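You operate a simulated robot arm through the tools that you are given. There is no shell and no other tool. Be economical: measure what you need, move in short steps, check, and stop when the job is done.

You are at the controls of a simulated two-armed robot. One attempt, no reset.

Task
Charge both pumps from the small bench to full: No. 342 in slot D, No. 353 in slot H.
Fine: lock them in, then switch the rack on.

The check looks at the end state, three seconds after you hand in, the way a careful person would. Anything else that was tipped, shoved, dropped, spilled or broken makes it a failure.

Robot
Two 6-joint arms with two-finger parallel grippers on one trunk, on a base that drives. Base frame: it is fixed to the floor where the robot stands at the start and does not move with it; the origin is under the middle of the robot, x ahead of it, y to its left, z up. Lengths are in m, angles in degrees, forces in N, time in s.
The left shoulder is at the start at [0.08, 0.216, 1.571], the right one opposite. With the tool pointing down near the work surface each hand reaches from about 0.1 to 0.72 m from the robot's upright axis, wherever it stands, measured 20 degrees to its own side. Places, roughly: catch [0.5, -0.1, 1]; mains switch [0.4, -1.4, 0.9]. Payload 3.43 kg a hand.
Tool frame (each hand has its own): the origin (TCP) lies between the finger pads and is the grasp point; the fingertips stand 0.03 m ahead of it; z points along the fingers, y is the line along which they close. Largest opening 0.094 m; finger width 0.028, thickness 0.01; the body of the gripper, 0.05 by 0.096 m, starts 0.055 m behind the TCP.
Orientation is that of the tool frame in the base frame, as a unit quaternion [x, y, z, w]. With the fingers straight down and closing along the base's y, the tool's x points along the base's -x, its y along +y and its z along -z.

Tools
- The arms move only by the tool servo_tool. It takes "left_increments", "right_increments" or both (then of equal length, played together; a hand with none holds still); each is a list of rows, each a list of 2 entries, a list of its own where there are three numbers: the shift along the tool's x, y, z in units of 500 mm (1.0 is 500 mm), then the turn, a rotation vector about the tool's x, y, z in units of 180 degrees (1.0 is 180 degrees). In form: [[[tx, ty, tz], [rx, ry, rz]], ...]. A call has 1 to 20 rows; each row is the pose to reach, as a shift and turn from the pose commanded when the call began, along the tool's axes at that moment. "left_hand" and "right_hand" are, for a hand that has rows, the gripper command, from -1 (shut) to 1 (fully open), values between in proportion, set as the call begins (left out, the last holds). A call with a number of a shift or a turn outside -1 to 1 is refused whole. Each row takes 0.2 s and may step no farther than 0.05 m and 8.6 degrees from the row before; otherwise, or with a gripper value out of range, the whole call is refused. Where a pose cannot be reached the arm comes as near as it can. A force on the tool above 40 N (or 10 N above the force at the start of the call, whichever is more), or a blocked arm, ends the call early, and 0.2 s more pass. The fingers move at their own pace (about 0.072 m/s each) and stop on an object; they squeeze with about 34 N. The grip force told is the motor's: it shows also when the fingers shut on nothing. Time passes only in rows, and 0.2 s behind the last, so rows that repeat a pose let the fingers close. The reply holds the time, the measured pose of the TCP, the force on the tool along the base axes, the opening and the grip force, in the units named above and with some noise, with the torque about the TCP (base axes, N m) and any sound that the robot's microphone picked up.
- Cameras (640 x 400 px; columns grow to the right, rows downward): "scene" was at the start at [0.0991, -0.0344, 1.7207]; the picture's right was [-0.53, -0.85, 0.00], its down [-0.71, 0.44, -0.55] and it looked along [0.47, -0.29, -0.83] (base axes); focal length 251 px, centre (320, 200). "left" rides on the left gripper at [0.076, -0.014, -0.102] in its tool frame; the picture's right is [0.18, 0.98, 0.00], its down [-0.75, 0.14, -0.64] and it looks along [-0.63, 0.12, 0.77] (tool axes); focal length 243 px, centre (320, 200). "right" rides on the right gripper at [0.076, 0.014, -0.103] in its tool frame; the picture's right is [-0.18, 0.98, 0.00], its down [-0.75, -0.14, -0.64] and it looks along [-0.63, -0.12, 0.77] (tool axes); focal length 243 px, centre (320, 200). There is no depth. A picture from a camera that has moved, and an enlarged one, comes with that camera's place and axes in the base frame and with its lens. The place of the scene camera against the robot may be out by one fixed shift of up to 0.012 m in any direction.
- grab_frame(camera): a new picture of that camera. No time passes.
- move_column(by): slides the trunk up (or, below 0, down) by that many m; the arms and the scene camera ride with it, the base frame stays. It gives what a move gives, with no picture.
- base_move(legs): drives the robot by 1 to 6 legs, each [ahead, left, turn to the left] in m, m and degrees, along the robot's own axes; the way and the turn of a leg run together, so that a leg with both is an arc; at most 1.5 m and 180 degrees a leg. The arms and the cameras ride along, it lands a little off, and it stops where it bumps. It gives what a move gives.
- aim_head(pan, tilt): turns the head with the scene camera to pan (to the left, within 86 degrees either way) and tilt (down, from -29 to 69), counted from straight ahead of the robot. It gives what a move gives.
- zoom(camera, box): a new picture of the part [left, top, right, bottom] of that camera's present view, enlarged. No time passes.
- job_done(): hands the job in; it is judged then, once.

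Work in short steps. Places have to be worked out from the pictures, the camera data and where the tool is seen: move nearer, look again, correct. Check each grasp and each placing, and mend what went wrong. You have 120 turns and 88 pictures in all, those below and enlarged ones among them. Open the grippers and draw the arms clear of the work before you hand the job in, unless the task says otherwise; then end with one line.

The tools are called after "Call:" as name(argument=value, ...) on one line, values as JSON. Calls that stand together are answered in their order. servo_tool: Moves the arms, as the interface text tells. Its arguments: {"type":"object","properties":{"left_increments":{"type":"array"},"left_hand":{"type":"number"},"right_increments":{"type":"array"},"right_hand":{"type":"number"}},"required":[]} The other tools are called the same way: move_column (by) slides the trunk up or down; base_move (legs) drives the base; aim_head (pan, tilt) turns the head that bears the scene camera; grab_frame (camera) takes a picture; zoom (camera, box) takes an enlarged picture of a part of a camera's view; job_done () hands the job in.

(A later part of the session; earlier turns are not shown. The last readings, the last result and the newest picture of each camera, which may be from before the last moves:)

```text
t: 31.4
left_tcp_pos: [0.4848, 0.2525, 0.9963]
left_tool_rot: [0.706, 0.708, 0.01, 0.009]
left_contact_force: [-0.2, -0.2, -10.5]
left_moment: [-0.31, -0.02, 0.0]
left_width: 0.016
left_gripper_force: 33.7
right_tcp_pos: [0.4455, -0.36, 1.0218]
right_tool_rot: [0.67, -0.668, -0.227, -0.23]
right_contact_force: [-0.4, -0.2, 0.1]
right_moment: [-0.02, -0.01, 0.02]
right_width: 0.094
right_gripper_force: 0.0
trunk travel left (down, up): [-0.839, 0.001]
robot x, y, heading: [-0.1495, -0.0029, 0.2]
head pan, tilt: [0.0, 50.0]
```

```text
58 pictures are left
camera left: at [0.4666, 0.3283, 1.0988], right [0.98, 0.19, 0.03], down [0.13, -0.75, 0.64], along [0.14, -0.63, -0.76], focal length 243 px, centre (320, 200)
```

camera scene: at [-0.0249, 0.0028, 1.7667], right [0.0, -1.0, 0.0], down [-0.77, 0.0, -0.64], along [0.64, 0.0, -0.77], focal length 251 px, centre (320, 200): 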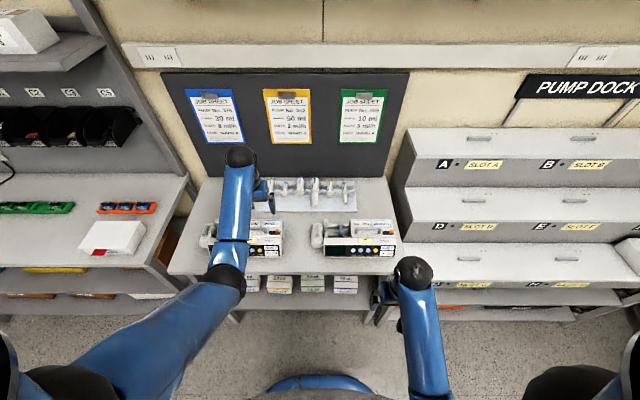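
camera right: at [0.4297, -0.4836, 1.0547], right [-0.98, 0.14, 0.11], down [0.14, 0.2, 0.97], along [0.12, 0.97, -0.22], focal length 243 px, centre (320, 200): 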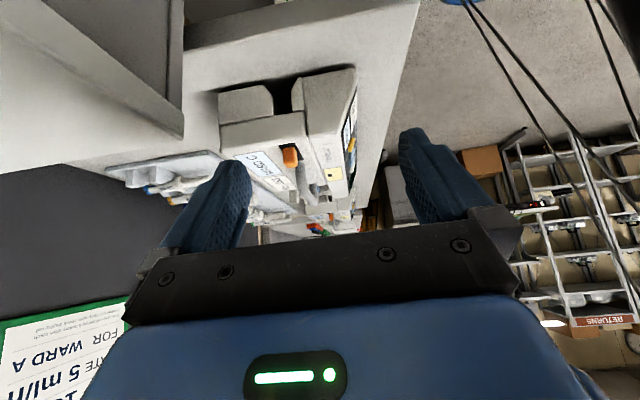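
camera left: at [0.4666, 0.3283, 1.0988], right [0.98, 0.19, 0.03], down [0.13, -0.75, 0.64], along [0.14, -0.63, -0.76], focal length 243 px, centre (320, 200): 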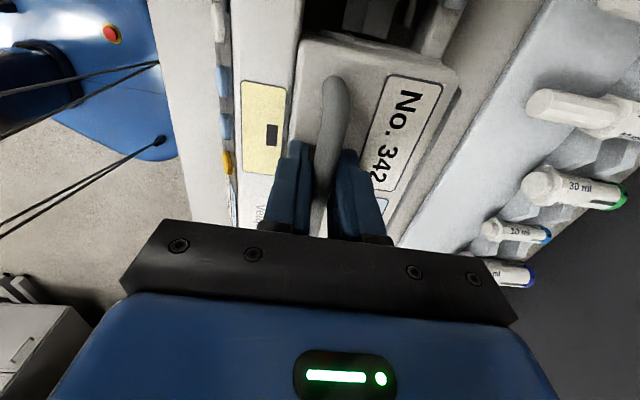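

The pump is lifted: weight 10.5 N, with its centre of mass about 3 cm to the left of the grip. I set it down, shift the grip 2 cm left, and regrip for balance.

Call:
servo_tool(left_increments=[[[0, 0, 0.01], [0, 0, 0]], [[0, 0, 0.02], [0, 0, 0]], [[0, 0, 0.03], [0, 0, 0]], [[0, 0, 0.031], [0, 0, 0]]])

Call:
servo_tool(left_increments=[[[0, 0, 0], [0, 0, 0]], [[0, 0, 0], [0, 0, 0]], [[0.02, 0, 0], [0, 0, 0]], [[0.045, 0, 0], [0, 0, 0]], [[0.045, 0, 0], [0, 0, 0]]], left_hand=-0.2)

Call:
servo_tool(left_increments=[[[0, 0, 0], [0, 0, 0]], [[0, 0, 0], [0, 0, 0]], [[0, 0, 0], [0, 0, 0]], [[0, 0, 0], [0, 0, 0]]], left_hand=-1)

Call:
servo_tool(left_increments=[[[0, 0, -0.005], [0, 0, 0]], [[0, 0, -0.01], [0, 0, 0]], [[0, 0, -0.015], [0, 0, 0]], [[0, 0, -0.02], [0, 0, 0]], [[0, 0, -0.03], [0, 0, 0]], [[0, 0, -0.03], [0, 0, 0]]])

```text
t: 32.4
left_tcp_pos: [0.4849, 0.2529, 0.9829]
left_tool_rot: [0.706, 0.708, 0.011, 0.01]
left_contact_force: [0.2, -0.4, -3.3]
left_moment: [0.01, -0.02, 0.04]
left_width: 0.0159
left_gripper_force: 34.5
right_tcp_pos: [0.4437, -0.3603, 1.0201]
right_tool_rot: [0.67, -0.668, -0.228, -0.231]
right_contact_force: [-0.4, 0.3, 0.2]
right_moment: [-0.02, -0.03, 0.0]
right_width: 0.0939
right_gripper_force: 0.1
trunk travel left (down, up): [-0.839, 0.001]
robot x, y, heading: [-0.1469, -0.0006, 0.2]
head pan, tilt: [0.0, 50.0]
```

```text
t: 33.6
left_tcp_pos: [0.4861, 0.2733, 0.9826]
left_tool_rot: [0.707, 0.707, 0.012, 0.01]
left_contact_force: [0.3, -6.3, 8.7]
left_moment: [-0.23, 0.19, 0.19]
left_width: 0.0372
left_gripper_force: 0.0
right_tcp_pos: [0.442, -0.3621, 1.0213]
right_tool_rot: [0.671, -0.668, -0.227, -0.23]
right_contact_force: [-0.4, -0.4, 0.5]
right_moment: [0.01, 0.01, -0.03]
right_width: 0.0941
right_gripper_force: 0.0
trunk travel left (down, up): [-0.839, 0.001]
robot x, y, heading: [-0.1453, 0.0002, -0.2]
head pan, tilt: [0.0, 50.0]
```

```text
t: 34.6
left_tcp_pos: [0.4853, 0.2756, 0.9833]
left_tool_rot: [0.706, 0.708, 0.012, 0.01]
left_contact_force: [7.0, 0.3, 17.7]
left_moment: [-0.58, 0.39, -0.24]
left_width: 0.0161
left_gripper_force: 34.0
right_tcp_pos: [0.4431, -0.3614, 1.0222]
right_tool_rot: [0.67, -0.668, -0.227, -0.23]
right_contact_force: [0.0, 0.2, -0.1]
right_moment: [0.04, -0.01, 0.03]
right_width: 0.0939
right_gripper_force: 0.1
trunk travel left (down, up): [-0.839, 0.001]
robot x, y, heading: [-0.1495, -0.0012, 0.0]
head pan, tilt: [0.0, 50.0]
```

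```text
t: 36.0
left_tcp_pos: [0.486, 0.275, 0.9961]
left_tool_rot: [0.705, 0.709, 0.01, 0.008]
left_contact_force: [0.7, -0.1, -9.2]
left_moment: [-0.11, 0.0, -0.02]
left_width: 0.0163
left_gripper_force: 33.7
right_tcp_pos: [0.4449, -0.3592, 1.0204]
right_tool_rot: [0.671, -0.667, -0.228, -0.23]
right_contact_force: [-0.1, -0.4, 0.4]
right_moment: [0.0, -0.03, 0.03]
right_width: 0.0939
right_gripper_force: 0.0
trunk travel left (down, up): [-0.839, 0.001]
robot x, y, heading: [-0.1473, 0.0001, 0.2]
head pan, tilt: [0.0, 50.0]
```

Balanced now. I lift pump 342 higher, and bring the right hand, untilted, above pump 353's handle.

Call:
servo_tool(left_increments=[[[0, 0, -0.016], [0, 0, 0]], [[0, 0, -0.032], [0, 0, 0]], [[0, 0, -0.048], [0, 0, 0]], [[0, 0, -0.064], [0, 0, 0]], [[0, 0, -0.08], [0, 0, 0]], [[0, 0, -0.096], [0, 0, 0]], [[0, 0, -0.112], [0, 0, 0]], [[0, 0, -0.128], [0, 0, 0]], [[0, 0, -0.128], [0, 0, 0]]], right_increments=[[[-0.04, -0.0095, 0.006], [0, 0.02625, 0]], [[-0.08, -0.019, 0.012], [0, 0.0525, 0]], [[-0.12, -0.0285, 0.018], [0, 0.07875, 0]], [[-0.16, -0.038, 0.024], [0, 0.105, 0]], [[-0.2, -0.0475, 0.029], [0, 0.13125, 0]], [[-0.24, -0.057, 0.035], [0, 0.1575, 0]], [[-0.28, -0.0665, 0.041], [0, 0.18375, 0]], [[-0.32, -0.076, 0.047], [0, 0.21, 0]], [[-0.32, -0.076, 0.047], [0, 0.21, 0]]])

Call:
grab_frame(camera="right")

Call:
grab_frame(camera="scene")

```text
t: 38.0
left_tcp_pos: [0.4814, 0.2736, 1.0605]
left_tool_rot: [0.706, 0.708, 0.01, 0.008]
left_contact_force: [0.1, 0.3, -9.6]
left_moment: [-0.07, -0.02, 0.02]
left_width: 0.0163
left_gripper_force: 34.0
right_tcp_pos: [0.4824, -0.2197, 1.1018]
right_tool_rot: [0.708, -0.706, 0.001, -0.001]
right_contact_force: [0.3, 0.3, 0.3]
right_moment: [0.02, -0.02, 0.02]
right_width: 0.0941
right_gripper_force: 0.1
trunk travel left (down, up): [-0.839, 0.001]
robot x, y, heading: [-0.148, 0.001, -0.1]
head pan, tilt: [0.0, 50.0]
```

```text
57 pictures are left
camera right: at [0.4685, -0.2967, 1.2038], right [-0.98, 0.18, 0.0], down [0.14, 0.76, 0.64], along [0.12, 0.63, -0.77], focal length 243 px, centre (320, 200)
```

right: 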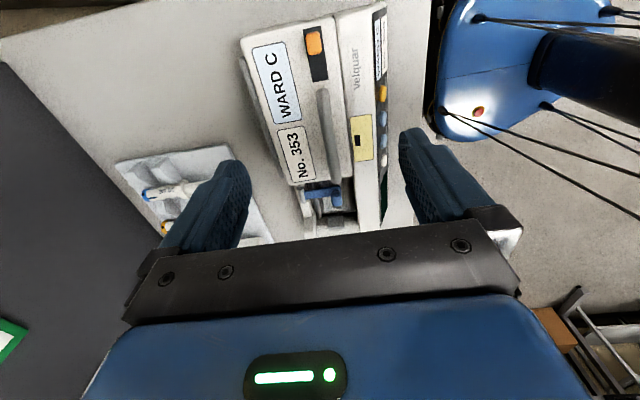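

```text
56 pictures are left
camera scene: at [-0.0287, 0.004, 1.767], right [0.0, -1.0, 0.0], down [-0.77, 0.0, -0.64], along [0.64, 0.0, -0.77], focal length 251 px, centre (320, 200)
```

scene: 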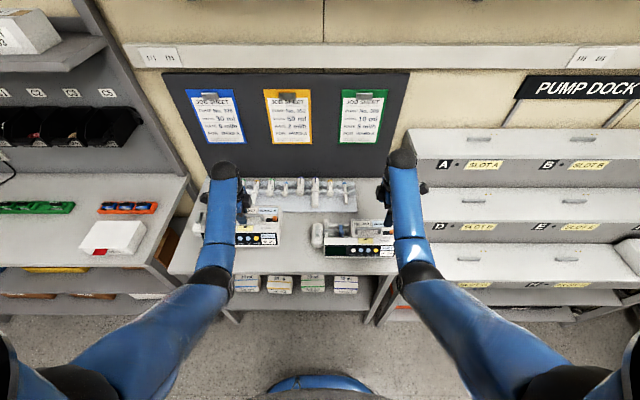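

Handle 353 sits at x≈0.48, y about −0.23 to −0.15. I descend toward its left half and check.

Call:
servo_tool(right_increments=[[[-0.03, 0.003, 0.03], [0, 0, 0]], [[-0.06, 0.003, 0.06], [0, 0, 0]], [[-0.09, 0.003, 0.09], [0, 0, 0]], [[-0.11, 0.003, 0.12], [0, 0, 0]], [[-0.11, 0.003, 0.134], [0, 0, 0]], [[-0.11, 0.003, 0.134], [0, 0, 0]]], right_hand=0.1)

Call:
grab_frame(camera="right")

```text
t: 39.4
left_tcp_pos: [0.4819, 0.2739, 1.0598]
left_tool_rot: [0.706, 0.708, 0.01, 0.009]
left_contact_force: [0.1, 0.2, -10.4]
left_moment: [-0.09, -0.01, 0.01]
left_width: 0.0162
left_gripper_force: 34.1
right_tcp_pos: [0.4795, -0.1642, 1.0329]
right_tool_rot: [0.708, -0.706, 0.002, 0.0]
right_contact_force: [-0.1, -0.1, -0.1]
right_moment: [0.0, 0.01, 0.04]
right_width: 0.0517
right_gripper_force: 0.1
trunk travel left (down, up): [-0.839, 0.001]
robot x, y, heading: [-0.1467, 0.0011, 0.1]
head pan, tilt: [0.0, 50.0]
```

```text
55 pictures are left
camera right: at [0.4661, -0.2398, 1.135], right [-0.98, 0.18, 0.0], down [0.14, 0.75, 0.64], along [0.12, 0.63, -0.77], focal length 243 px, centre (320, 200)
```

right: 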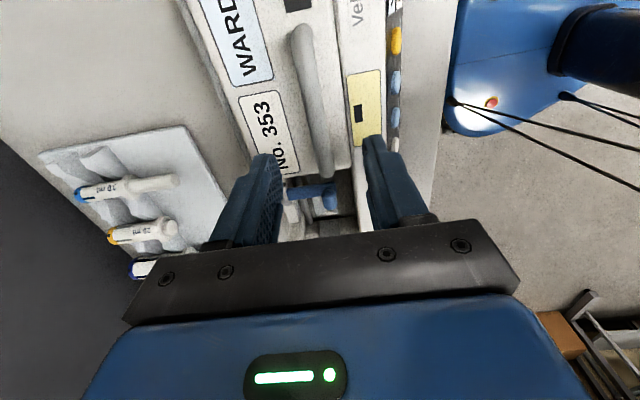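

Handle spans y −0.229 to −0.127, so the balanced grip point is y≈−0.157. I descend to z≈0.984 and close.

Call:
servo_tool(right_increments=[[[-0.014, -0.002, 0.03], [0, 0, 0]], [[-0.014, -0.002, 0.06], [0, 0, 0]], [[-0.014, -0.002, 0.085], [0, 0, 0]], [[-0.014, -0.002, 0.098], [0, 0, 0]], [[-0.014, -0.002, 0.098], [0, 0, 0]]])

Call:
servo_tool(right_increments=[[[0, 0, 0], [0, 0, 0]], [[0, 0, 0], [0, 0, 0]], [[0, 0, 0], [0, 0, 0]], [[0, 0, 0], [0, 0, 0]]], right_hand=-1)

Call:
servo_tool(right_increments=[[[0, 0, -0.005], [0, 0, 0]], [[0, 0, -0.01], [0, 0, 0]], [[0, 0, -0.015], [0, 0, 0]], [[0, 0, -0.02], [0, 0, 0]], [[0, 0, -0.03], [0, 0, 0]], [[0, 0, -0.03], [0, 0, 0]]])

Call:
grab_frame(camera="right")

```text
t: 40.6
left_tcp_pos: [0.4818, 0.2733, 1.0602]
left_tool_rot: [0.706, 0.708, 0.011, 0.01]
left_contact_force: [0.1, -0.5, -10.0]
left_moment: [-0.11, -0.01, 0.0]
left_width: 0.0163
left_gripper_force: 33.9
right_tcp_pos: [0.4813, -0.1566, 0.9838]
right_tool_rot: [0.709, -0.706, 0.001, 0.0]
right_contact_force: [0.6, -1.2, -0.2]
right_moment: [0.01, -0.01, 0.06]
right_width: 0.0516
right_gripper_force: 0.1
trunk travel left (down, up): [-0.839, 0.001]
robot x, y, heading: [-0.1447, -0.0001, 0.1]
head pan, tilt: [0.0, 50.0]
```

```text
t: 41.6
left_tcp_pos: [0.4821, 0.2746, 1.0601]
left_tool_rot: [0.706, 0.708, 0.01, 0.01]
left_contact_force: [0.7, -0.6, -9.4]
left_moment: [-0.14, -0.02, 0.04]
left_width: 0.0161
left_gripper_force: 34.2
right_tcp_pos: [0.4805, -0.1562, 0.9833]
right_tool_rot: [0.708, -0.706, 0.002, -0.001]
right_contact_force: [-3.5, 0.4, -0.4]
right_moment: [-0.07, -0.07, -0.02]
right_width: 0.0164
right_gripper_force: 33.6
trunk travel left (down, up): [-0.839, 0.001]
robot x, y, heading: [-0.1474, -0.002, -0.1]
head pan, tilt: [0.0, 50.0]
```

```text
t: 43.0
left_tcp_pos: [0.4834, 0.2734, 1.0596]
left_tool_rot: [0.706, 0.708, 0.009, 0.008]
left_contact_force: [0.0, 1.0, -10.1]
left_moment: [-0.07, 0.0, -0.02]
left_width: 0.0164
left_gripper_force: 34.0
right_tcp_pos: [0.4836, -0.1564, 0.9959]
right_tool_rot: [0.708, -0.706, 0.0, 0.0]
right_contact_force: [0.0, 0.3, -10.1]
right_moment: [-0.11, -0.03, 0.0]
right_width: 0.0161
right_gripper_force: 34.2
trunk travel left (down, up): [-0.839, 0.001]
robot x, y, heading: [-0.1484, -0.0023, -0.0]
head pan, tilt: [0.0, 50.0]
```

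```text
54 pictures are left
camera right: at [0.4689, -0.233, 1.0989], right [-0.98, 0.18, 0.0], down [0.14, 0.75, 0.64], along [0.12, 0.63, -0.77], focal length 243 px, centre (320, 200)
```

right: 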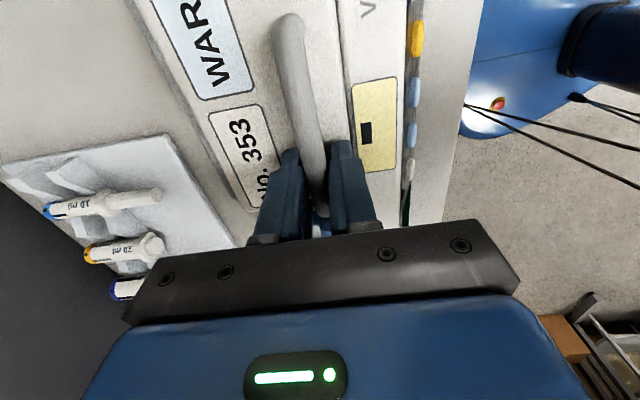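

Both pumps are held and balanced. I raise both to z≈1.1, then back off and drive sideways to stand between slots D and H.

Call:
servo_tool(left_increments=[[[0, 0, -0.01], [0, 0, 0]], [[0, 0, -0.02], [0, 0, 0]], [[0, 0, -0.03], [0, 0, 0]], [[0, 0, -0.04], [0, 0, 0]], [[0, 0, -0.05], [0, 0, 0]], [[0, 0, -0.06], [0, 0, 0]], [[0, 0, -0.07], [0, 0, 0]], [[0, 0, -0.08], [0, 0, 0]]], right_increments=[[[0, 0, -0.02], [0, 0, 0]], [[0, 0, -0.05], [0, 0, 0]], [[0, 0, -0.08], [0, 0, 0]], [[0, 0, -0.11], [0, 0, 0]], [[0, 0, -0.14], [0, 0, 0]], [[0, 0, -0.17], [0, 0, 0]], [[0, 0, -0.19], [0, 0, 0]], [[0, 0, -0.2], [0, 0, 0]]])

Call:
base_move(legs=[[-0.1, 0, 0], [0, -0.8, 0]])

Call:
aim_head(pan=0, tilt=48)

Call:
grab_frame(camera="scene")

```text
t: 44.8
left_tcp_pos: [0.4844, 0.2738, 1.0995]
left_tool_rot: [0.705, 0.709, 0.009, 0.009]
left_contact_force: [0.2, 0.4, -10.4]
left_moment: [-0.12, -0.01, -0.02]
left_width: 0.0162
left_gripper_force: 34.0
right_tcp_pos: [0.4826, -0.1568, 1.098]
right_tool_rot: [0.708, -0.706, 0.002, 0.0]
right_contact_force: [0.0, 0.3, -10.1]
right_moment: [-0.08, -0.05, 0.0]
right_width: 0.0165
right_gripper_force: 34.5
trunk travel left (down, up): [-0.839, 0.001]
robot x, y, heading: [-0.1471, 0.0009, 0.3]
head pan, tilt: [0.0, 50.0]
```

```text
t: 49.8
left_tcp_pos: [0.3883, -0.5091, 1.0996]
left_tool_rot: [0.704, 0.71, 0.009, 0.01]
left_contact_force: [0.0, 0.2, -10.9]
left_moment: [-0.11, 0.02, -0.01]
left_width: 0.0164
left_gripper_force: 34.0
right_tcp_pos: [0.3887, -0.9401, 1.0991]
right_tool_rot: [0.711, -0.704, 0.001, 0.0]
right_contact_force: [-0.3, -0.3, -9.6]
right_moment: [-0.1, -0.01, 0.02]
right_width: 0.016
right_gripper_force: 33.7
trunk travel left (down, up): [-0.839, 0.001]
robot x, y, heading: [-0.2408, -0.7889, 0.4]
head pan, tilt: [0.0, 50.0]
```

```text
t: 50.4
left_tcp_pos: [0.388, -0.5115, 1.0995]
left_tool_rot: [0.703, 0.711, 0.009, 0.008]
left_contact_force: [0.0, 0.8, -10.2]
left_moment: [-0.09, -0.03, 0.01]
left_width: 0.0164
left_gripper_force: 33.6
right_tcp_pos: [0.3894, -0.941, 1.0978]
right_tool_rot: [0.711, -0.703, 0.001, 0.0]
right_contact_force: [-0.7, 0.1, -9.9]
right_moment: [-0.1, -0.01, -0.04]
right_width: 0.016
right_gripper_force: 33.4
trunk travel left (down, up): [-0.839, 0.001]
robot x, y, heading: [-0.2442, -0.7905, 0.4]
head pan, tilt: [0.0, 48.0]
```

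```text
53 pictures are left
camera scene: at [-0.1188, -0.7844, 1.7695], right [0.01, -1.0, 0.0], down [-0.74, -0.01, -0.67], along [0.67, 0.01, -0.74], focal length 251 px, centre (320, 200)
```

scene: 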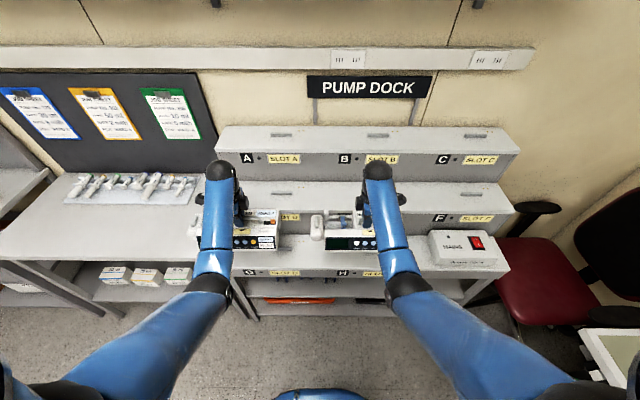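

I zoom in on the rails to see their shape and the contact marks.

Call:
zoom(camera="scene", box=[200, 115, 520, 315])

Call:
zoom(camera="scene", box=[220, 120, 360, 210])

```text
2.00 times, centred on (360, 215) of scene
camera zoom: at [-0.1188, -0.7844, 1.7695], right [0.01, -1.0, 0.0], down [-0.74, -0.01, -0.67], along [0.67, 0.01, -0.74], focal length 502 px, centre (240, 170)
```

zoom: 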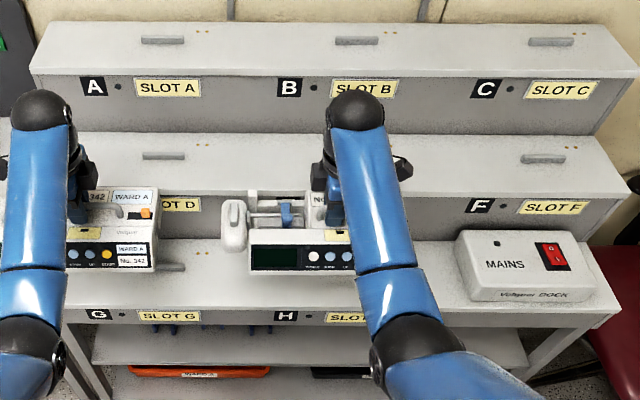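

```text
4.44 times, centred on (290, 165) of scene
camera zoom: at [-0.1188, -0.7844, 1.7695], right [0.01, -1.0, 0.0], down [-0.74, -0.01, -0.67], along [0.67, 0.01, -0.74], focal length 1116 px, centre (453, 356)
```

zoom: 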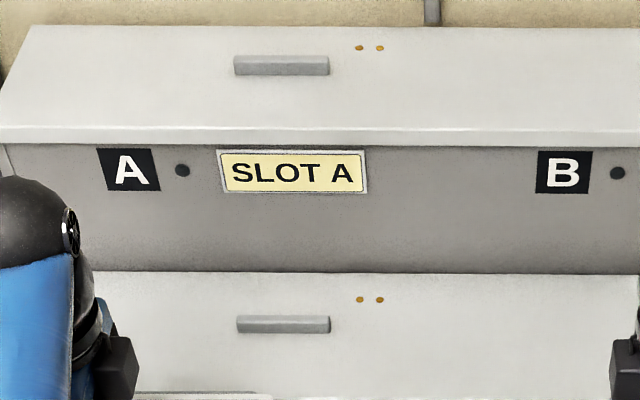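

Estimates: D rail at (0.617, −0.611), D shelf x 0.546–0.707, H rail at about (0.46, −1.01). I drive forward 0.19 and right 0.09 to get both hands close.

Call:
base_move(legs=[[0, -0.09, 0], [0.19, 0, -0.4]])

Call:
aim_head(pan=20, tilt=55)

Call:
grab_frame(camera="scene")

Call:
grab_frame(camera="left")

```text
t: 52.7
left_tcp_pos: [0.5799, -0.6042, 1.1022]
left_tool_rot: [0.705, 0.709, 0.011, 0.009]
left_contact_force: [-0.4, -0.4, -9.0]
left_moment: [-0.13, 0.02, 0.0]
left_width: 0.016
left_gripper_force: 34.0
right_tcp_pos: [0.5779, -1.0356, 1.1008]
right_tool_rot: [0.709, -0.705, 0.002, -0.002]
right_contact_force: [-1.5, 0.3, -10.1]
right_moment: [-0.09, -0.03, 0.01]
right_width: 0.0159
right_gripper_force: 33.6
trunk travel left (down, up): [-0.839, 0.001]
robot x, y, heading: [-0.0464, -0.8768, 0.3]
head pan, tilt: [0.0, 48.0]
```

```text
t: 53.5
left_tcp_pos: [0.5818, -0.6022, 1.1008]
left_tool_rot: [0.705, 0.709, 0.009, 0.008]
left_contact_force: [-0.3, -0.3, -10.2]
left_moment: [-0.1, -0.02, 0.06]
left_width: 0.016
left_gripper_force: 33.7
right_tcp_pos: [0.5811, -1.0335, 1.0975]
right_tool_rot: [0.709, -0.705, 0.001, -0.001]
right_contact_force: [-0.8, 0.2, -11.7]
right_moment: [-0.08, -0.04, 0.01]
right_width: 0.0164
right_gripper_force: 34.1
trunk travel left (down, up): [-0.839, 0.001]
robot x, y, heading: [-0.0472, -0.876, 0.0]
head pan, tilt: [20.0, 55.0]
```

```text
50 pictures are left
camera scene: at [0.0622, -0.8498, 1.7604], right [0.35, -0.94, 0.0], down [-0.77, -0.28, -0.57], along [0.54, 0.2, -0.82], focal length 251 px, centre (320, 200)
```

scene: 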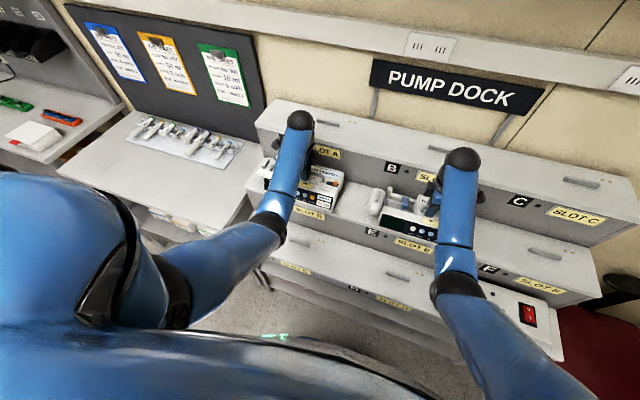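

```text
49 pictures are left
camera left: at [0.5634, -0.5268, 1.2018], right [0.98, 0.19, 0.03], down [0.13, -0.75, 0.64], along [0.14, -0.63, -0.76], focal length 243 px, centre (320, 200)
```

left: 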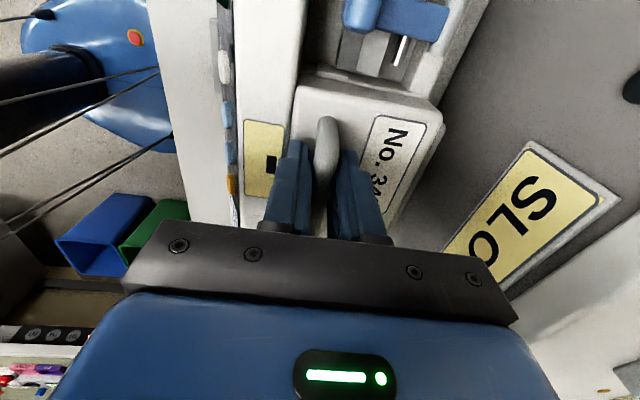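

H's rail is now visible. I zoom in to locate it precisely, and pan to get the D shelf around the left pump.

Call:
zoom(camera="scene", box=[330, 220, 470, 310])

Call:
zoom(camera="scene", box=[235, 130, 375, 230])

```text
4.44 times, centred on (400, 265) of scene
camera zoom: at [0.0622, -0.8498, 1.7604], right [0.35, -0.94, 0.0], down [-0.77, -0.28, -0.57], along [0.54, 0.2, -0.82], focal length 1116 px, centre (-36, -89)
```

zoom: 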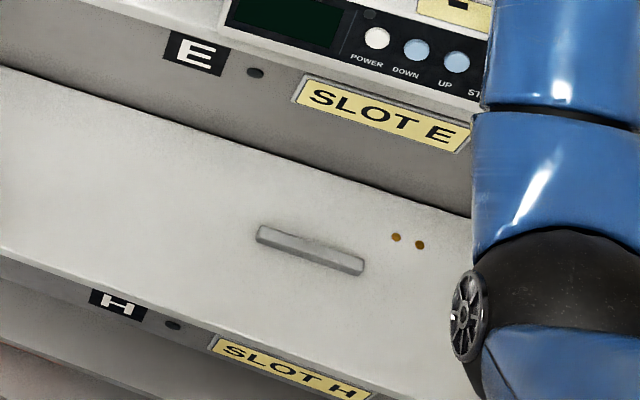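

```text
4.00 times, centred on (305, 180) of scene
camera zoom: at [0.0622, -0.8498, 1.7604], right [0.35, -0.94, 0.0], down [-0.77, -0.28, -0.57], along [0.54, 0.2, -0.82], focal length 1004 px, centre (380, 280)
```

zoom: 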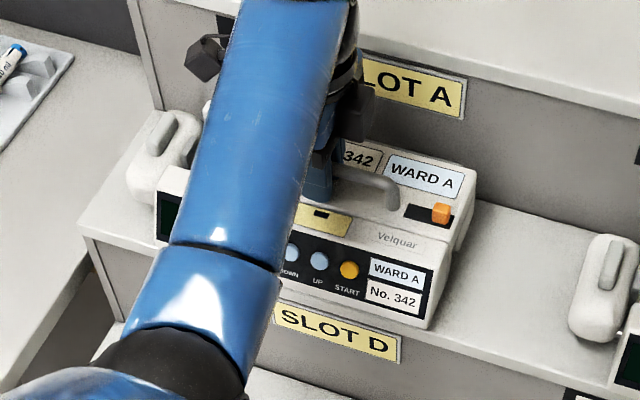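

H's rail is at about (0.464, −1.02), and its geometry matches D's. I move both pumps above their rails, keeping the height.

Call:
servo_tool(left_increments=[[[-0.01, 0.02, -0.01], [0, 0, 0]], [[-0.02, 0.04, -0.02], [0, 0, 0]], [[-0.03, 0.06, -0.02], [0, 0, 0]], [[-0.04, 0.08, -0.02], [0, 0, 0]], [[-0.044, 0.088, -0.02], [0, 0, 0]], [[-0.044, 0.088, -0.02], [0, 0, 0]]], right_increments=[[[0, 0.04, 0], [0, 0, 0]], [[0, 0.08, 0], [0, 0, 0]], [[0, 0.12, 0], [0, 0, 0]], [[0, 0.16, 0], [0, 0, 0]], [[0, 0.2, 0], [0, 0, 0]], [[0, 0.22, 0], [0, 0, 0]]])

Call:
zoom(camera="scene", box=[235, 110, 375, 210])

```text
t: 54.9
left_tcp_pos: [0.6204, -0.6226, 1.113]
left_tool_rot: [0.705, 0.71, 0.01, 0.008]
left_contact_force: [-17.7, 4.0, -7.2]
left_moment: [0.21, 0.59, -0.34]
left_width: 0.0162
left_gripper_force: 33.6
right_tcp_pos: [0.4836, -1.0299, 1.0765]
right_tool_rot: [0.71, -0.704, 0.005, -0.003]
right_contact_force: [2.9, 1.4, 1.3]
right_moment: [0.04, -0.87, -0.03]
right_width: 0.0165
right_gripper_force: 33.5
right hand out of reach, approached as far as the arm can: row 3, 4, 5, 6
trunk travel left (down, up): [-0.839, 0.001]
robot x, y, heading: [-0.0506, -0.8797, 0.5]
head pan, tilt: [20.0, 55.0]
```

```text
4.00 times, centred on (305, 160) of scene
camera zoom: at [0.0556, -0.8477, 1.761], right [0.35, -0.94, 0.0], down [-0.77, -0.29, -0.57], along [0.54, 0.2, -0.82], focal length 1004 px, centre (380, 360)
```

zoom: 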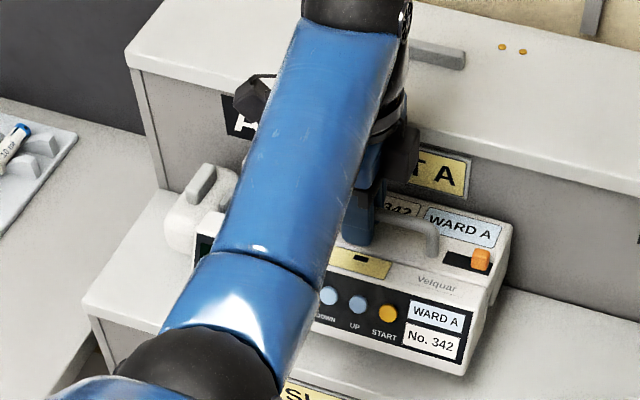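

Both report contact: the left one meets something 3 cm below the TCP at the back, and the right pump touches shelf E because the arm dips when close in. I check the left camera before correcting.

Call:
grab_frame(camera="left")

Call:
grab_frame(camera="right")

```text
45 pictures are left
camera left: at [0.6022, -0.5466, 1.2145], right [0.98, 0.19, 0.03], down [0.13, -0.75, 0.64], along [0.14, -0.63, -0.76], focal length 243 px, centre (320, 200)
```

left: 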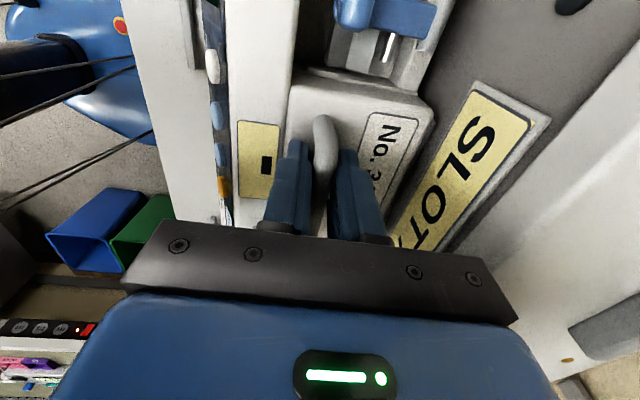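

```text
44 pictures are left
camera right: at [0.4684, -1.1055, 1.1786], right [-0.98, 0.18, -0.01], down [0.13, 0.76, 0.64], along [0.12, 0.63, -0.77], focal length 243 px, centre (320, 200)
```

right: 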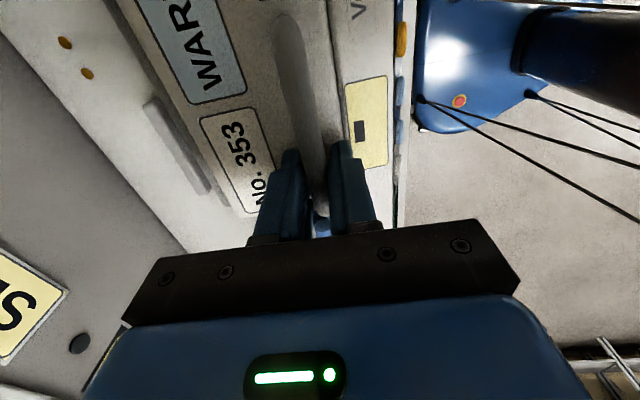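

The right camera shows rail E at (0.603, −1.027), so the scene camera reads about 15 mm too far. D's rail should be at about (0.604, −0.623). I move the left pump off the A label plate to x≈0.611, y≈−0.633, and lift the right pump off shelf E by going outward.

Call:
servo_tool(left_increments=[[[-0.01, -0.015, 0], [0, 0, 0]], [[-0.018, -0.03, 0], [0, 0, 0]], [[-0.018, -0.03, 0], [0, 0, 0]], [[-0.018, -0.03, 0], [0, 0, 0]], [[-0.018, -0.03, 0], [0, 0, 0]]], right_increments=[[[0, -0.05, -0.02], [0, 0, 0]], [[0, -0.1, -0.02], [0, 0, 0]], [[0, -0.15, -0.02], [0, 0, 0]], [[0, -0.2, -0.02], [0, 0, 0]], [[0, -0.2, -0.02], [0, 0, 0]]])

Call:
grab_frame(camera="right")

```text
t: 55.9
left_tcp_pos: [0.6005, -0.6359, 1.1146]
left_tool_rot: [0.706, 0.708, 0.011, 0.011]
left_contact_force: [1.0, -0.3, -10.2]
left_moment: [-0.1, -0.07, -0.02]
left_width: 0.0161
left_gripper_force: 33.9
right_tcp_pos: [0.5622, -1.0314, 1.0974]
right_tool_rot: [0.709, -0.705, 0.0, 0.003]
right_contact_force: [-41.5, -4.6, 53.6]
right_moment: [0.54, 1.43, 0.1]
right_width: 0.0161
right_gripper_force: 34.0
trunk travel left (down, up): [-0.839, 0.001]
robot x, y, heading: [-0.0493, -0.8791, -0.2]
head pan, tilt: [20.0, 55.0]
stopped in row 4 (right hand): the force on the tool passed its limit at 46 N (the readings are from after the stop); the commanded pose is now the measured one
```

```text
43 pictures are left
camera right: at [0.5476, -1.107, 1.2], right [-0.98, 0.18, 0.0], down [0.14, 0.76, 0.64], along [0.11, 0.63, -0.77], focal length 243 px, centre (320, 200)
```

right: 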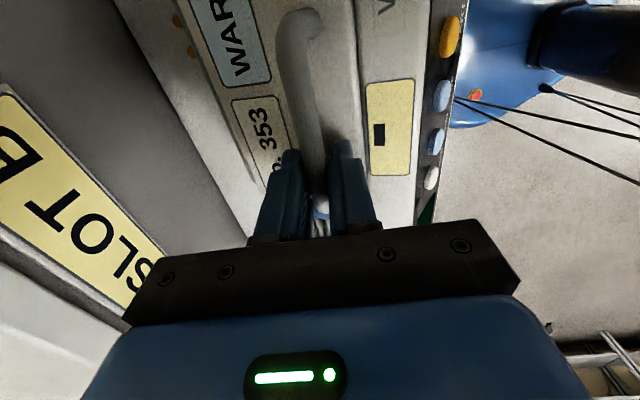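

The right pump caught rail E and looks pitched back-down around the bar. I ease back 3 cm to unload it and check.

Call:
servo_tool(right_increments=[[[0, 0.02, -0.01], [0, 0, 0]], [[0, 0.04, -0.02], [0, 0, 0]], [[0, 0.04, -0.03], [0, 0, 0]], [[0, 0.04, -0.03], [0, 0, 0]]])

Call:
grab_frame(camera="right")

Call:
aim_head(pan=-5, tilt=50)

Call:
zoom(camera="scene", box=[190, 110, 450, 280])

```text
t: 56.9
left_tcp_pos: [0.6088, -0.6351, 1.1103]
left_tool_rot: [0.706, 0.708, 0.01, 0.009]
left_contact_force: [0.2, -0.2, -9.9]
left_moment: [-0.1, -0.09, -0.03]
left_width: 0.0163
left_gripper_force: 34.5
right_tcp_pos: [0.5485, -1.0309, 1.101]
right_tool_rot: [0.708, -0.706, -0.001, 0.003]
right_contact_force: [-0.2, 0.1, -11.3]
right_moment: [-0.03, 0.03, -0.05]
right_width: 0.0161
right_gripper_force: 34.0
trunk travel left (down, up): [-0.839, 0.001]
robot x, y, heading: [-0.0469, -0.8736, 0.3]
head pan, tilt: [20.0, 55.0]
```

```text
42 pictures are left
camera right: at [0.5364, -1.1063, 1.2033], right [-0.98, 0.18, 0.01], down [0.14, 0.76, 0.64], along [0.11, 0.63, -0.77], focal length 243 px, centre (320, 200)
```

right: 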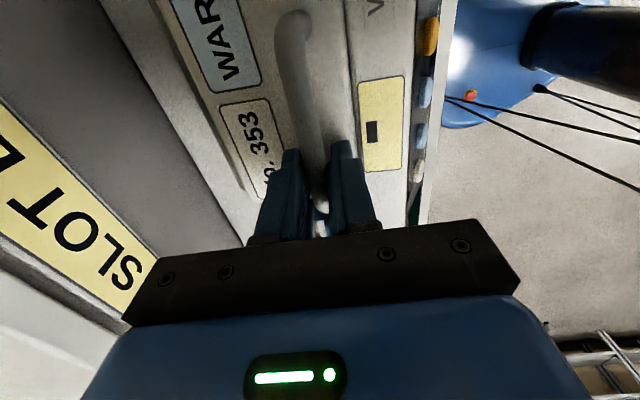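

```text
t: 57.8
left_tcp_pos: [0.6103, -0.6348, 1.1102]
left_tool_rot: [0.706, 0.708, 0.01, 0.009]
left_contact_force: [-0.1, -0.7, -9.9]
left_moment: [-0.1, -0.06, -0.01]
left_width: 0.0161
left_gripper_force: 33.8
right_tcp_pos: [0.551, -1.0305, 1.101]
right_tool_rot: [0.708, -0.707, -0.002, 0.003]
right_contact_force: [-1.3, -0.2, -10.5]
right_moment: [-0.12, 0.01, -0.05]
right_width: 0.0161
right_gripper_force: 33.8
trunk travel left (down, up): [-0.839, 0.001]
robot x, y, heading: [-0.0475, -0.8811, -0.0]
head pan, tilt: [-5.0, 50.0]
```

```text
2.35 times, centred on (320, 195) of scene
camera zoom: at [0.0705, -0.8814, 1.7669], right [-0.08, -1.0, 0.0], down [-0.77, 0.06, -0.64], along [0.64, -0.05, -0.77], focal length 591 px, centre (320, 212)
```

zoom: 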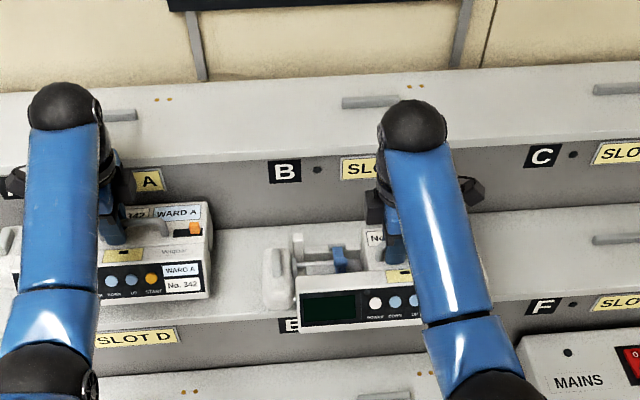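

Pump 353 is still held, pitched by a few degrees; it should level itself when set down. I now lower pump 342 slowly onto D at TCP (0.610, −0.635).

Call:
servo_tool(left_increments=[[[0, 0, 0.01], [0, 0, 0]], [[0, 0, 0.02], [0, 0, 0]], [[0, 0, 0.03], [0, 0, 0]], [[0, 0, 0.04], [0, 0, 0]], [[0, 0, 0.046], [0, 0, 0]], [[0, 0, 0.052], [0, 0, 0]]])

```text
t: 59.2
left_tcp_pos: [0.6084, -0.6371, 1.0919]
left_tool_rot: [0.705, 0.709, 0.016, 0.012]
left_contact_force: [-3.3, -2.2, 34.6]
left_moment: [1.64, -0.13, 0.06]
left_width: 0.0164
left_gripper_force: 33.9
right_tcp_pos: [0.5434, -1.0332, 1.1055]
right_tool_rot: [0.709, -0.706, 0.0, 0.0]
right_contact_force: [0.3, 0.3, -10.7]
right_moment: [-0.09, -0.07, 0.01]
right_width: 0.0117
right_gripper_force: 34.0
trunk travel left (down, up): [-0.839, 0.001]
robot x, y, heading: [-0.046, -0.8772, 0.4]
head pan, tilt: [-5.0, 50.0]
```

Left contact is under the back of the channel, so I'll need a few mm more in +x. But the right grip width fell to 0.0117, so I check the right hand right away.

Call:
grab_frame(camera="right")

Call:
zoom(camera="scene", box=[285, 140, 445, 260])

```text
40 pictures are left
camera right: at [0.5307, -1.1099, 1.2069], right [-0.98, 0.18, 0.0], down [0.14, 0.75, 0.64], along [0.11, 0.63, -0.77], focal length 243 px, centre (320, 200)
```

right: 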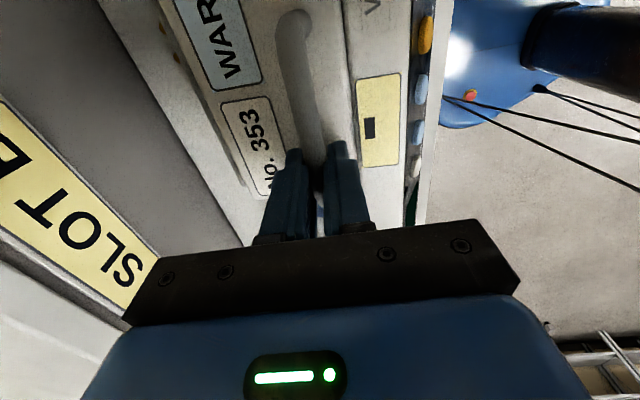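

```text
3.33 times, centred on (365, 200) of scene
camera zoom: at [0.0606, -0.8862, 1.768], right [-0.08, -1.0, 0.0], down [-0.76, 0.07, -0.65], along [0.64, -0.05, -0.76], focal length 837 px, centre (170, 200)
```

zoom: 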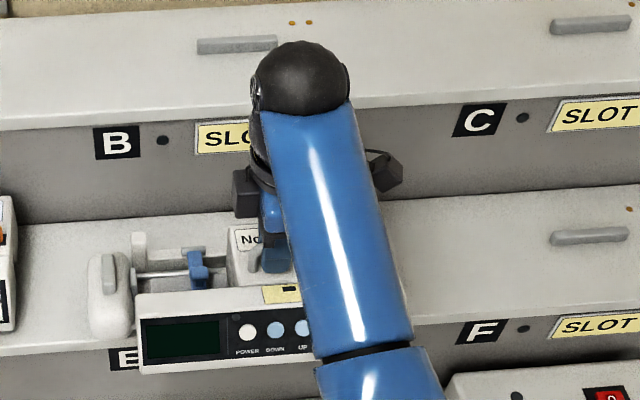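

The pump has slid down towards the fingertips and its bottom must be just above shelf E. I lower the right hand until the shelf takes the weight.

Call:
servo_tool(right_increments=[[[0, 0, 0.008], [0, 0, 0]], [[0, 0, 0.014], [0, 0, 0]], [[0, 0, 0.02], [0, 0, 0]]])

```text
t: 60.0
left_tcp_pos: [0.6071, -0.6376, 1.0911]
left_tool_rot: [0.706, 0.708, 0.015, 0.011]
left_contact_force: [-5.0, -5.1, 38.2]
left_moment: [1.5, 0.16, 0.19]
left_width: 0.0162
left_gripper_force: 33.9
right_tcp_pos: [0.5443, -1.0355, 1.0957]
right_tool_rot: [0.708, -0.706, 0.001, 0.0]
right_contact_force: [-1.1, 0.0, -8.4]
right_moment: [-0.34, -0.1, -0.07]
right_width: 0.0117
right_gripper_force: 33.8
trunk travel left (down, up): [-0.839, 0.001]
robot x, y, heading: [-0.0502, -0.8795, -0.1]
head pan, tilt: [-5.0, 50.0]
```

Slight unloading begins on the right. I continue a bit, and relax the left's press.

Call:
servo_tool(right_increments=[[[0, 0, 0.006], [0, 0, 0]], [[0, 0, 0.012], [0, 0, 0]], [[0, 0, 0.016], [0, 0, 0]]], left_increments=[[[0, 0, -0.006], [0, 0, 0]], [[0, 0, -0.01], [0, 0, 0]], [[0, 0, -0.01], [0, 0, 0]]])

```text
t: 60.7
left_tcp_pos: [0.6012, -0.6385, 1.0911]
left_tool_rot: [0.707, 0.707, 0.009, 0.008]
left_contact_force: [-3.0, -1.3, 7.8]
left_moment: [0.54, 0.23, 0.18]
left_width: 0.0161
left_gripper_force: 33.9
right_tcp_pos: [0.5417, -1.0335, 1.0917]
right_tool_rot: [0.707, -0.707, 0.0, 0.003]
right_contact_force: [-18.3, -0.5, 14.9]
right_moment: [0.21, 0.26, 0.1]
right_width: 0.0117
right_gripper_force: 34.1
trunk travel left (down, up): [-0.839, 0.001]
robot x, y, heading: [-0.0491, -0.8765, -0.1]
head pan, tilt: [-5.0, 50.0]
stopped in row 3 (right hand): the force on the tool passed its limit at 42 N (the readings are from after the stop); the commanded pose is now the measured one
```

The pump is now supported by shelf E. I open a little, lower 15 mm around the bar, and close again.

Call:
servo_tool(right_increments=[[[0, 0, 0], [0, 0, 0]], [[0, 0, 0.01], [0, 0, 0]], [[0, 0, 0.02], [0, 0, 0]], [[0, 0, 0.03], [0, 0, 0]]], right_hand=-0.35)

Call:
servo_tool(right_increments=[[[0, 0, 0], [0, 0, 0]], [[0, 0, 0], [0, 0, 0]], [[0, 0, 0], [0, 0, 0]]], right_hand=-1)

Call:
grab_frame(camera="right")

```text
t: 61.9
left_tcp_pos: [0.6018, -0.6383, 1.0906]
left_tool_rot: [0.707, 0.707, 0.011, 0.009]
left_contact_force: [-4.8, -1.2, 11.5]
left_moment: [0.71, 0.45, 0.24]
left_width: 0.0163
left_gripper_force: 33.9
right_tcp_pos: [0.5445, -1.034, 1.082]
right_tool_rot: [-0.707, 0.707, -0.004, 0.002]
right_contact_force: [-11.3, 1.9, 18.1]
right_moment: [0.02, -0.33, 0.01]
right_width: 0.0389
right_gripper_force: 7.5
trunk travel left (down, up): [-0.839, 0.001]
robot x, y, heading: [-0.052, -0.8756, 0.3]
head pan, tilt: [-5.0, 50.0]
stopped in row 4 (right hand): the force on the tool passed its limit at 41 N (the readings are from after the stop); the commanded pose is now the measured one
```

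```text
t: 62.4
left_tcp_pos: [0.5992, -0.6389, 1.0893]
left_tool_rot: [0.708, 0.706, 0.012, 0.011]
left_contact_force: [1.7, 0.3, -1.0]
left_moment: [0.33, -0.19, -0.08]
left_width: 0.0164
left_gripper_force: 34.0
right_tcp_pos: [0.5391, -1.0344, 1.0828]
right_tool_rot: [-0.707, 0.707, 0.0, -0.002]
right_contact_force: [-29.0, -0.9, 25.3]
right_moment: [0.47, 0.32, 0.15]
right_width: 0.0164
right_gripper_force: 33.9
trunk travel left (down, up): [-0.839, 0.001]
robot x, y, heading: [-0.052, -0.8764, -0.3]
head pan, tilt: [-5.0, 50.0]
stopped in row 2 (right hand): the force on the tool passed its limit at 58 N (the readings are from after the stop); the commanded pose is now the measured one
```

```text
38 pictures are left
camera right: at [0.5249, -1.1102, 1.1847], right [-0.98, 0.18, 0.0], down [0.14, 0.76, 0.64], along [0.12, 0.63, -0.77], focal length 243 px, centre (320, 200)
```

right: 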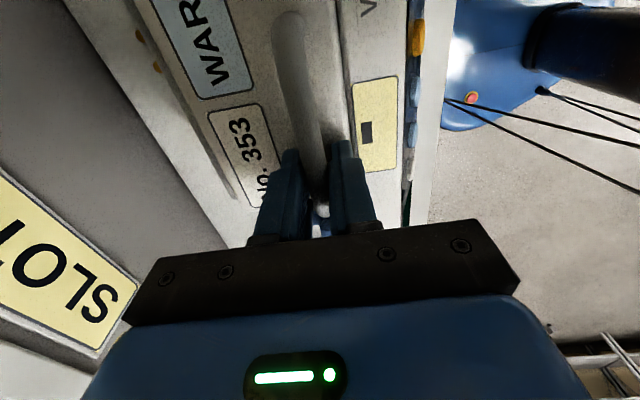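

The right pump is regripped properly and level. I leave it lightly supported there and work on D: lift the left 6 mm, go to x≈0.616, and lower again.

Call:
servo_tool(left_increments=[[[0, 0.0, -0.014], [0, 0, 0]], [[0, 0.01, -0.014], [0, 0, 0]], [[0.004, 0.022, -0.014], [0, 0, 0]], [[0.008, 0.032, -0.014], [0, 0, 0]], [[0.008, 0.032, -0.014], [0, 0, 0]]], right_increments=[[[0, 0.005, -0.004], [0, 0, 0]], [[0, 0.01, -0.006], [0, 0, 0]], [[0, 0.01, -0.006], [0, 0, 0]], [[0, 0.01, -0.006], [0, 0, 0]], [[0, 0.01, -0.006], [0, 0, 0]]])

Call:
servo_tool(left_increments=[[[0, 0, 0.006], [0, 0, 0]], [[0, 0, 0.012], [0, 0, 0]], [[0, 0, 0.018], [0, 0, 0]], [[0, 0, 0.024], [0, 0, 0]]])

```text
t: 63.6
left_tcp_pos: [0.6174, -0.6344, 1.0952]
left_tool_rot: [0.706, 0.708, 0.009, 0.01]
left_contact_force: [-9.5, -2.2, -7.5]
left_moment: [-0.2, 0.24, -0.05]
left_width: 0.0161
left_gripper_force: 33.9
right_tcp_pos: [0.5388, -1.0334, 1.0837]
right_tool_rot: [-0.707, 0.707, 0.0, -0.003]
right_contact_force: [-19.8, -1.0, 5.7]
right_moment: [-0.1, 0.56, 0.09]
right_width: 0.0161
right_gripper_force: 33.7
trunk travel left (down, up): [-0.839, 0.001]
robot x, y, heading: [-0.0446, -0.8779, 0.1]
head pan, tilt: [-5.0, 50.0]
```

```text
t: 64.6
left_tcp_pos: [0.6176, -0.6344, 1.0904]
left_tool_rot: [0.706, 0.708, 0.011, 0.007]
left_contact_force: [-22.8, -2.4, 23.8]
left_moment: [0.24, 0.72, -0.27]
left_width: 0.016
left_gripper_force: 34.3
right_tcp_pos: [0.5384, -1.0343, 1.0816]
right_tool_rot: [0.708, -0.706, 0.001, 0.001]
right_contact_force: [0.3, 0.1, -9.8]
right_moment: [-0.08, -0.02, -0.03]
right_width: 0.016
right_gripper_force: 34.3
trunk travel left (down, up): [-0.839, 0.001]
robot x, y, heading: [-0.0503, -0.8786, 0.4]
head pan, tilt: [-5.0, 50.0]
stopped in row 4 (left hand): the force on the tool passed its limit at 41 N (the readings are from after the stop); the commanded pose is now the measured one
```

Comparing heights, pump 342 sits about 7 mm above full depth, probably on the rail edge. The channel has lead-in chamfers, so I press lightly and sweep x from 0.604 to 0.615 to let it drop in.

Call:
servo_tool(left_increments=[[[0, 0, -0.01], [0, 0, 0]], [[0.006, -0.014, -0.01], [0, 0, 0]], [[0.006, -0.028, -0.01], [0, 0, 0]], [[0.006, -0.028, 0.0], [0, 0, 0]], [[0.006, -0.028, 0.006], [0, 0, 0]], [[0.006, -0.024, 0.008], [0, 0, 0]], [[0.006, -0.02, 0.008], [0, 0, 0]], [[0.006, -0.016, 0.008], [0, 0, 0]], [[0.006, -0.012, 0.008], [0, 0, 0]], [[0.006, -0.008, 0.008], [0, 0, 0]], [[0.006, -0.004, 0.008], [0, 0, 0]], [[0.006, -0.004, 0.008], [0, 0, 0]]])

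```text
t: 66.1
left_tcp_pos: [0.6111, -0.6306, 1.0898]
left_tool_rot: [0.706, 0.708, 0.015, 0.01]
left_contact_force: [-6.1, -3.9, 14.5]
left_moment: [0.63, 0.5, 0.31]
left_width: 0.0163
left_gripper_force: 34.5
right_tcp_pos: [0.5397, -1.0351, 1.0835]
right_tool_rot: [0.707, -0.707, 0.0, 0.001]
right_contact_force: [-11.5, -7.0, 7.2]
right_moment: [0.63, 0.05, 0.07]
right_width: 0.0164
right_gripper_force: 34.5
trunk travel left (down, up): [-0.839, 0.001]
robot x, y, heading: [-0.0493, -0.8755, 0.3]
head pan, tilt: [-5.0, 50.0]
stopped in row 7 (left hand): the force on the tool passed its limit at 49 N (the readings are from after the stop); the commanded pose is now the measured one
```

It hasn't dropped in. I lift the right pump clear of E, ease the left, and look at the left pump's posture.

Call:
servo_tool(left_increments=[[[0, 0, -0.008], [0, 0, 0]], [[0, 0, -0.012], [0, 0, 0]], [[0, 0, -0.012], [0, 0, 0]], [[0, 0, -0.012], [0, 0, 0]]], right_increments=[[[0, 0.01, -0.01], [0, 0, 0]], [[0, 0.02, -0.02], [0, 0, 0]], [[0, 0.03, -0.03], [0, 0, 0]], [[0, 0.03, -0.03], [0, 0, 0]]])

Call:
aim_head(pan=25, tilt=45)

Call:
zoom(camera="scene", box=[230, 150, 390, 270])

```text
t: 67.1
left_tcp_pos: [0.6147, -0.6312, 1.091]
left_tool_rot: [0.706, 0.708, 0.013, 0.009]
left_contact_force: [-1.9, -3.0, 7.9]
left_moment: [0.43, 0.14, 0.06]
left_width: 0.0162
left_gripper_force: 34.0
right_tcp_pos: [0.5307, -1.0331, 1.0963]
right_tool_rot: [0.708, -0.706, -0.001, 0.0]
right_contact_force: [-0.1, 0.4, -9.8]
right_moment: [-0.1, 0.01, -0.05]
right_width: 0.0163
right_gripper_force: 33.7
trunk travel left (down, up): [-0.839, 0.001]
robot x, y, heading: [-0.0532, -0.8786, 0.2]
head pan, tilt: [-5.0, 50.0]
```

```text
t: 68.1
left_tcp_pos: [0.6151, -0.6308, 1.0908]
left_tool_rot: [0.706, 0.708, 0.012, 0.008]
left_contact_force: [-1.5, -2.7, 6.8]
left_moment: [0.38, 0.14, 0.1]
left_width: 0.0161
left_gripper_force: 33.8
right_tcp_pos: [0.5318, -1.0337, 1.0953]
right_tool_rot: [0.708, -0.706, 0.0, 0.0]
right_contact_force: [-0.9, 0.3, -9.8]
right_moment: [-0.09, -0.04, 0.01]
right_width: 0.0161
right_gripper_force: 34.2
trunk travel left (down, up): [-0.839, 0.001]
robot x, y, heading: [-0.0548, -0.8807, 0.4]
head pan, tilt: [25.0, 45.0]
```

```text
3.33 times, centred on (310, 210) of scene
camera zoom: at [0.0629, -0.843, 1.7741], right [0.42, -0.91, 0.0], down [-0.64, -0.3, -0.71], along [0.64, 0.3, -0.71], focal length 837 px, centre (353, 167)
```

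zoom: 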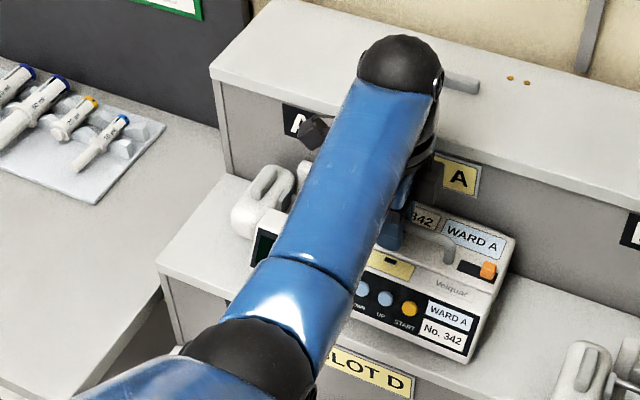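

The contact point moves along with the pump, which suggests its flat bottom is already on the shelf and it just slid lower in the grip. Test: open slightly around the bar and lower until the fingertips touch the pump top.

Call:
servo_tool(left_increments=[[[0, 0, 0], [0, 0, 0]], [[0, 0, 0], [0, 0, 0]], [[0, 0, 0.006], [0, 0, 0]], [[0, 0, 0.012], [0, 0, 0]], [[0, 0, 0.018], [0, 0, 0]], [[0, 0, 0.024], [0, 0, 0]], [[0, 0, 0.03], [0, 0, 0]]], left_hand=-0.3)

Call:
grab_frame(camera="left")

```text
t: 69.2
left_tcp_pos: [0.6193, -0.6315, 1.0917]
left_tool_rot: [0.705, 0.709, 0.019, 0.014]
left_contact_force: [-2.9, -2.4, 21.8]
left_moment: [0.24, 0.69, 0.09]
left_width: 0.0342
left_gripper_force: 0.9
right_tcp_pos: [0.5295, -1.0335, 1.0943]
right_tool_rot: [0.708, -0.706, -0.002, 0.002]
right_contact_force: [0.9, -0.8, -10.3]
right_moment: [-0.08, 0.01, 0.0]
right_width: 0.0165
right_gripper_force: 33.7
trunk travel left (down, up): [-0.839, 0.001]
robot x, y, heading: [-0.0521, -0.8765, 0.1]
head pan, tilt: [25.0, 45.0]
stopped in row 5 (left hand): the force on the tool passed its limit at 44 N (the readings are from after the stop); the commanded pose is now the measured one
```

```text
36 pictures are left
camera left: at [0.5992, -0.5552, 1.1934], right [0.98, 0.19, 0.05], down [0.11, -0.76, 0.64], along [0.16, -0.62, -0.77], focal length 243 px, centre (320, 200)
```

left: 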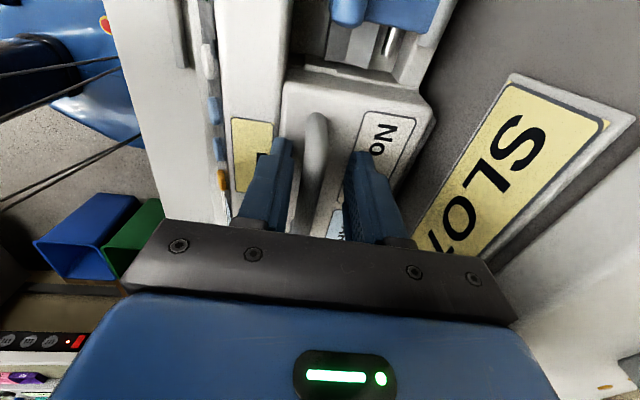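

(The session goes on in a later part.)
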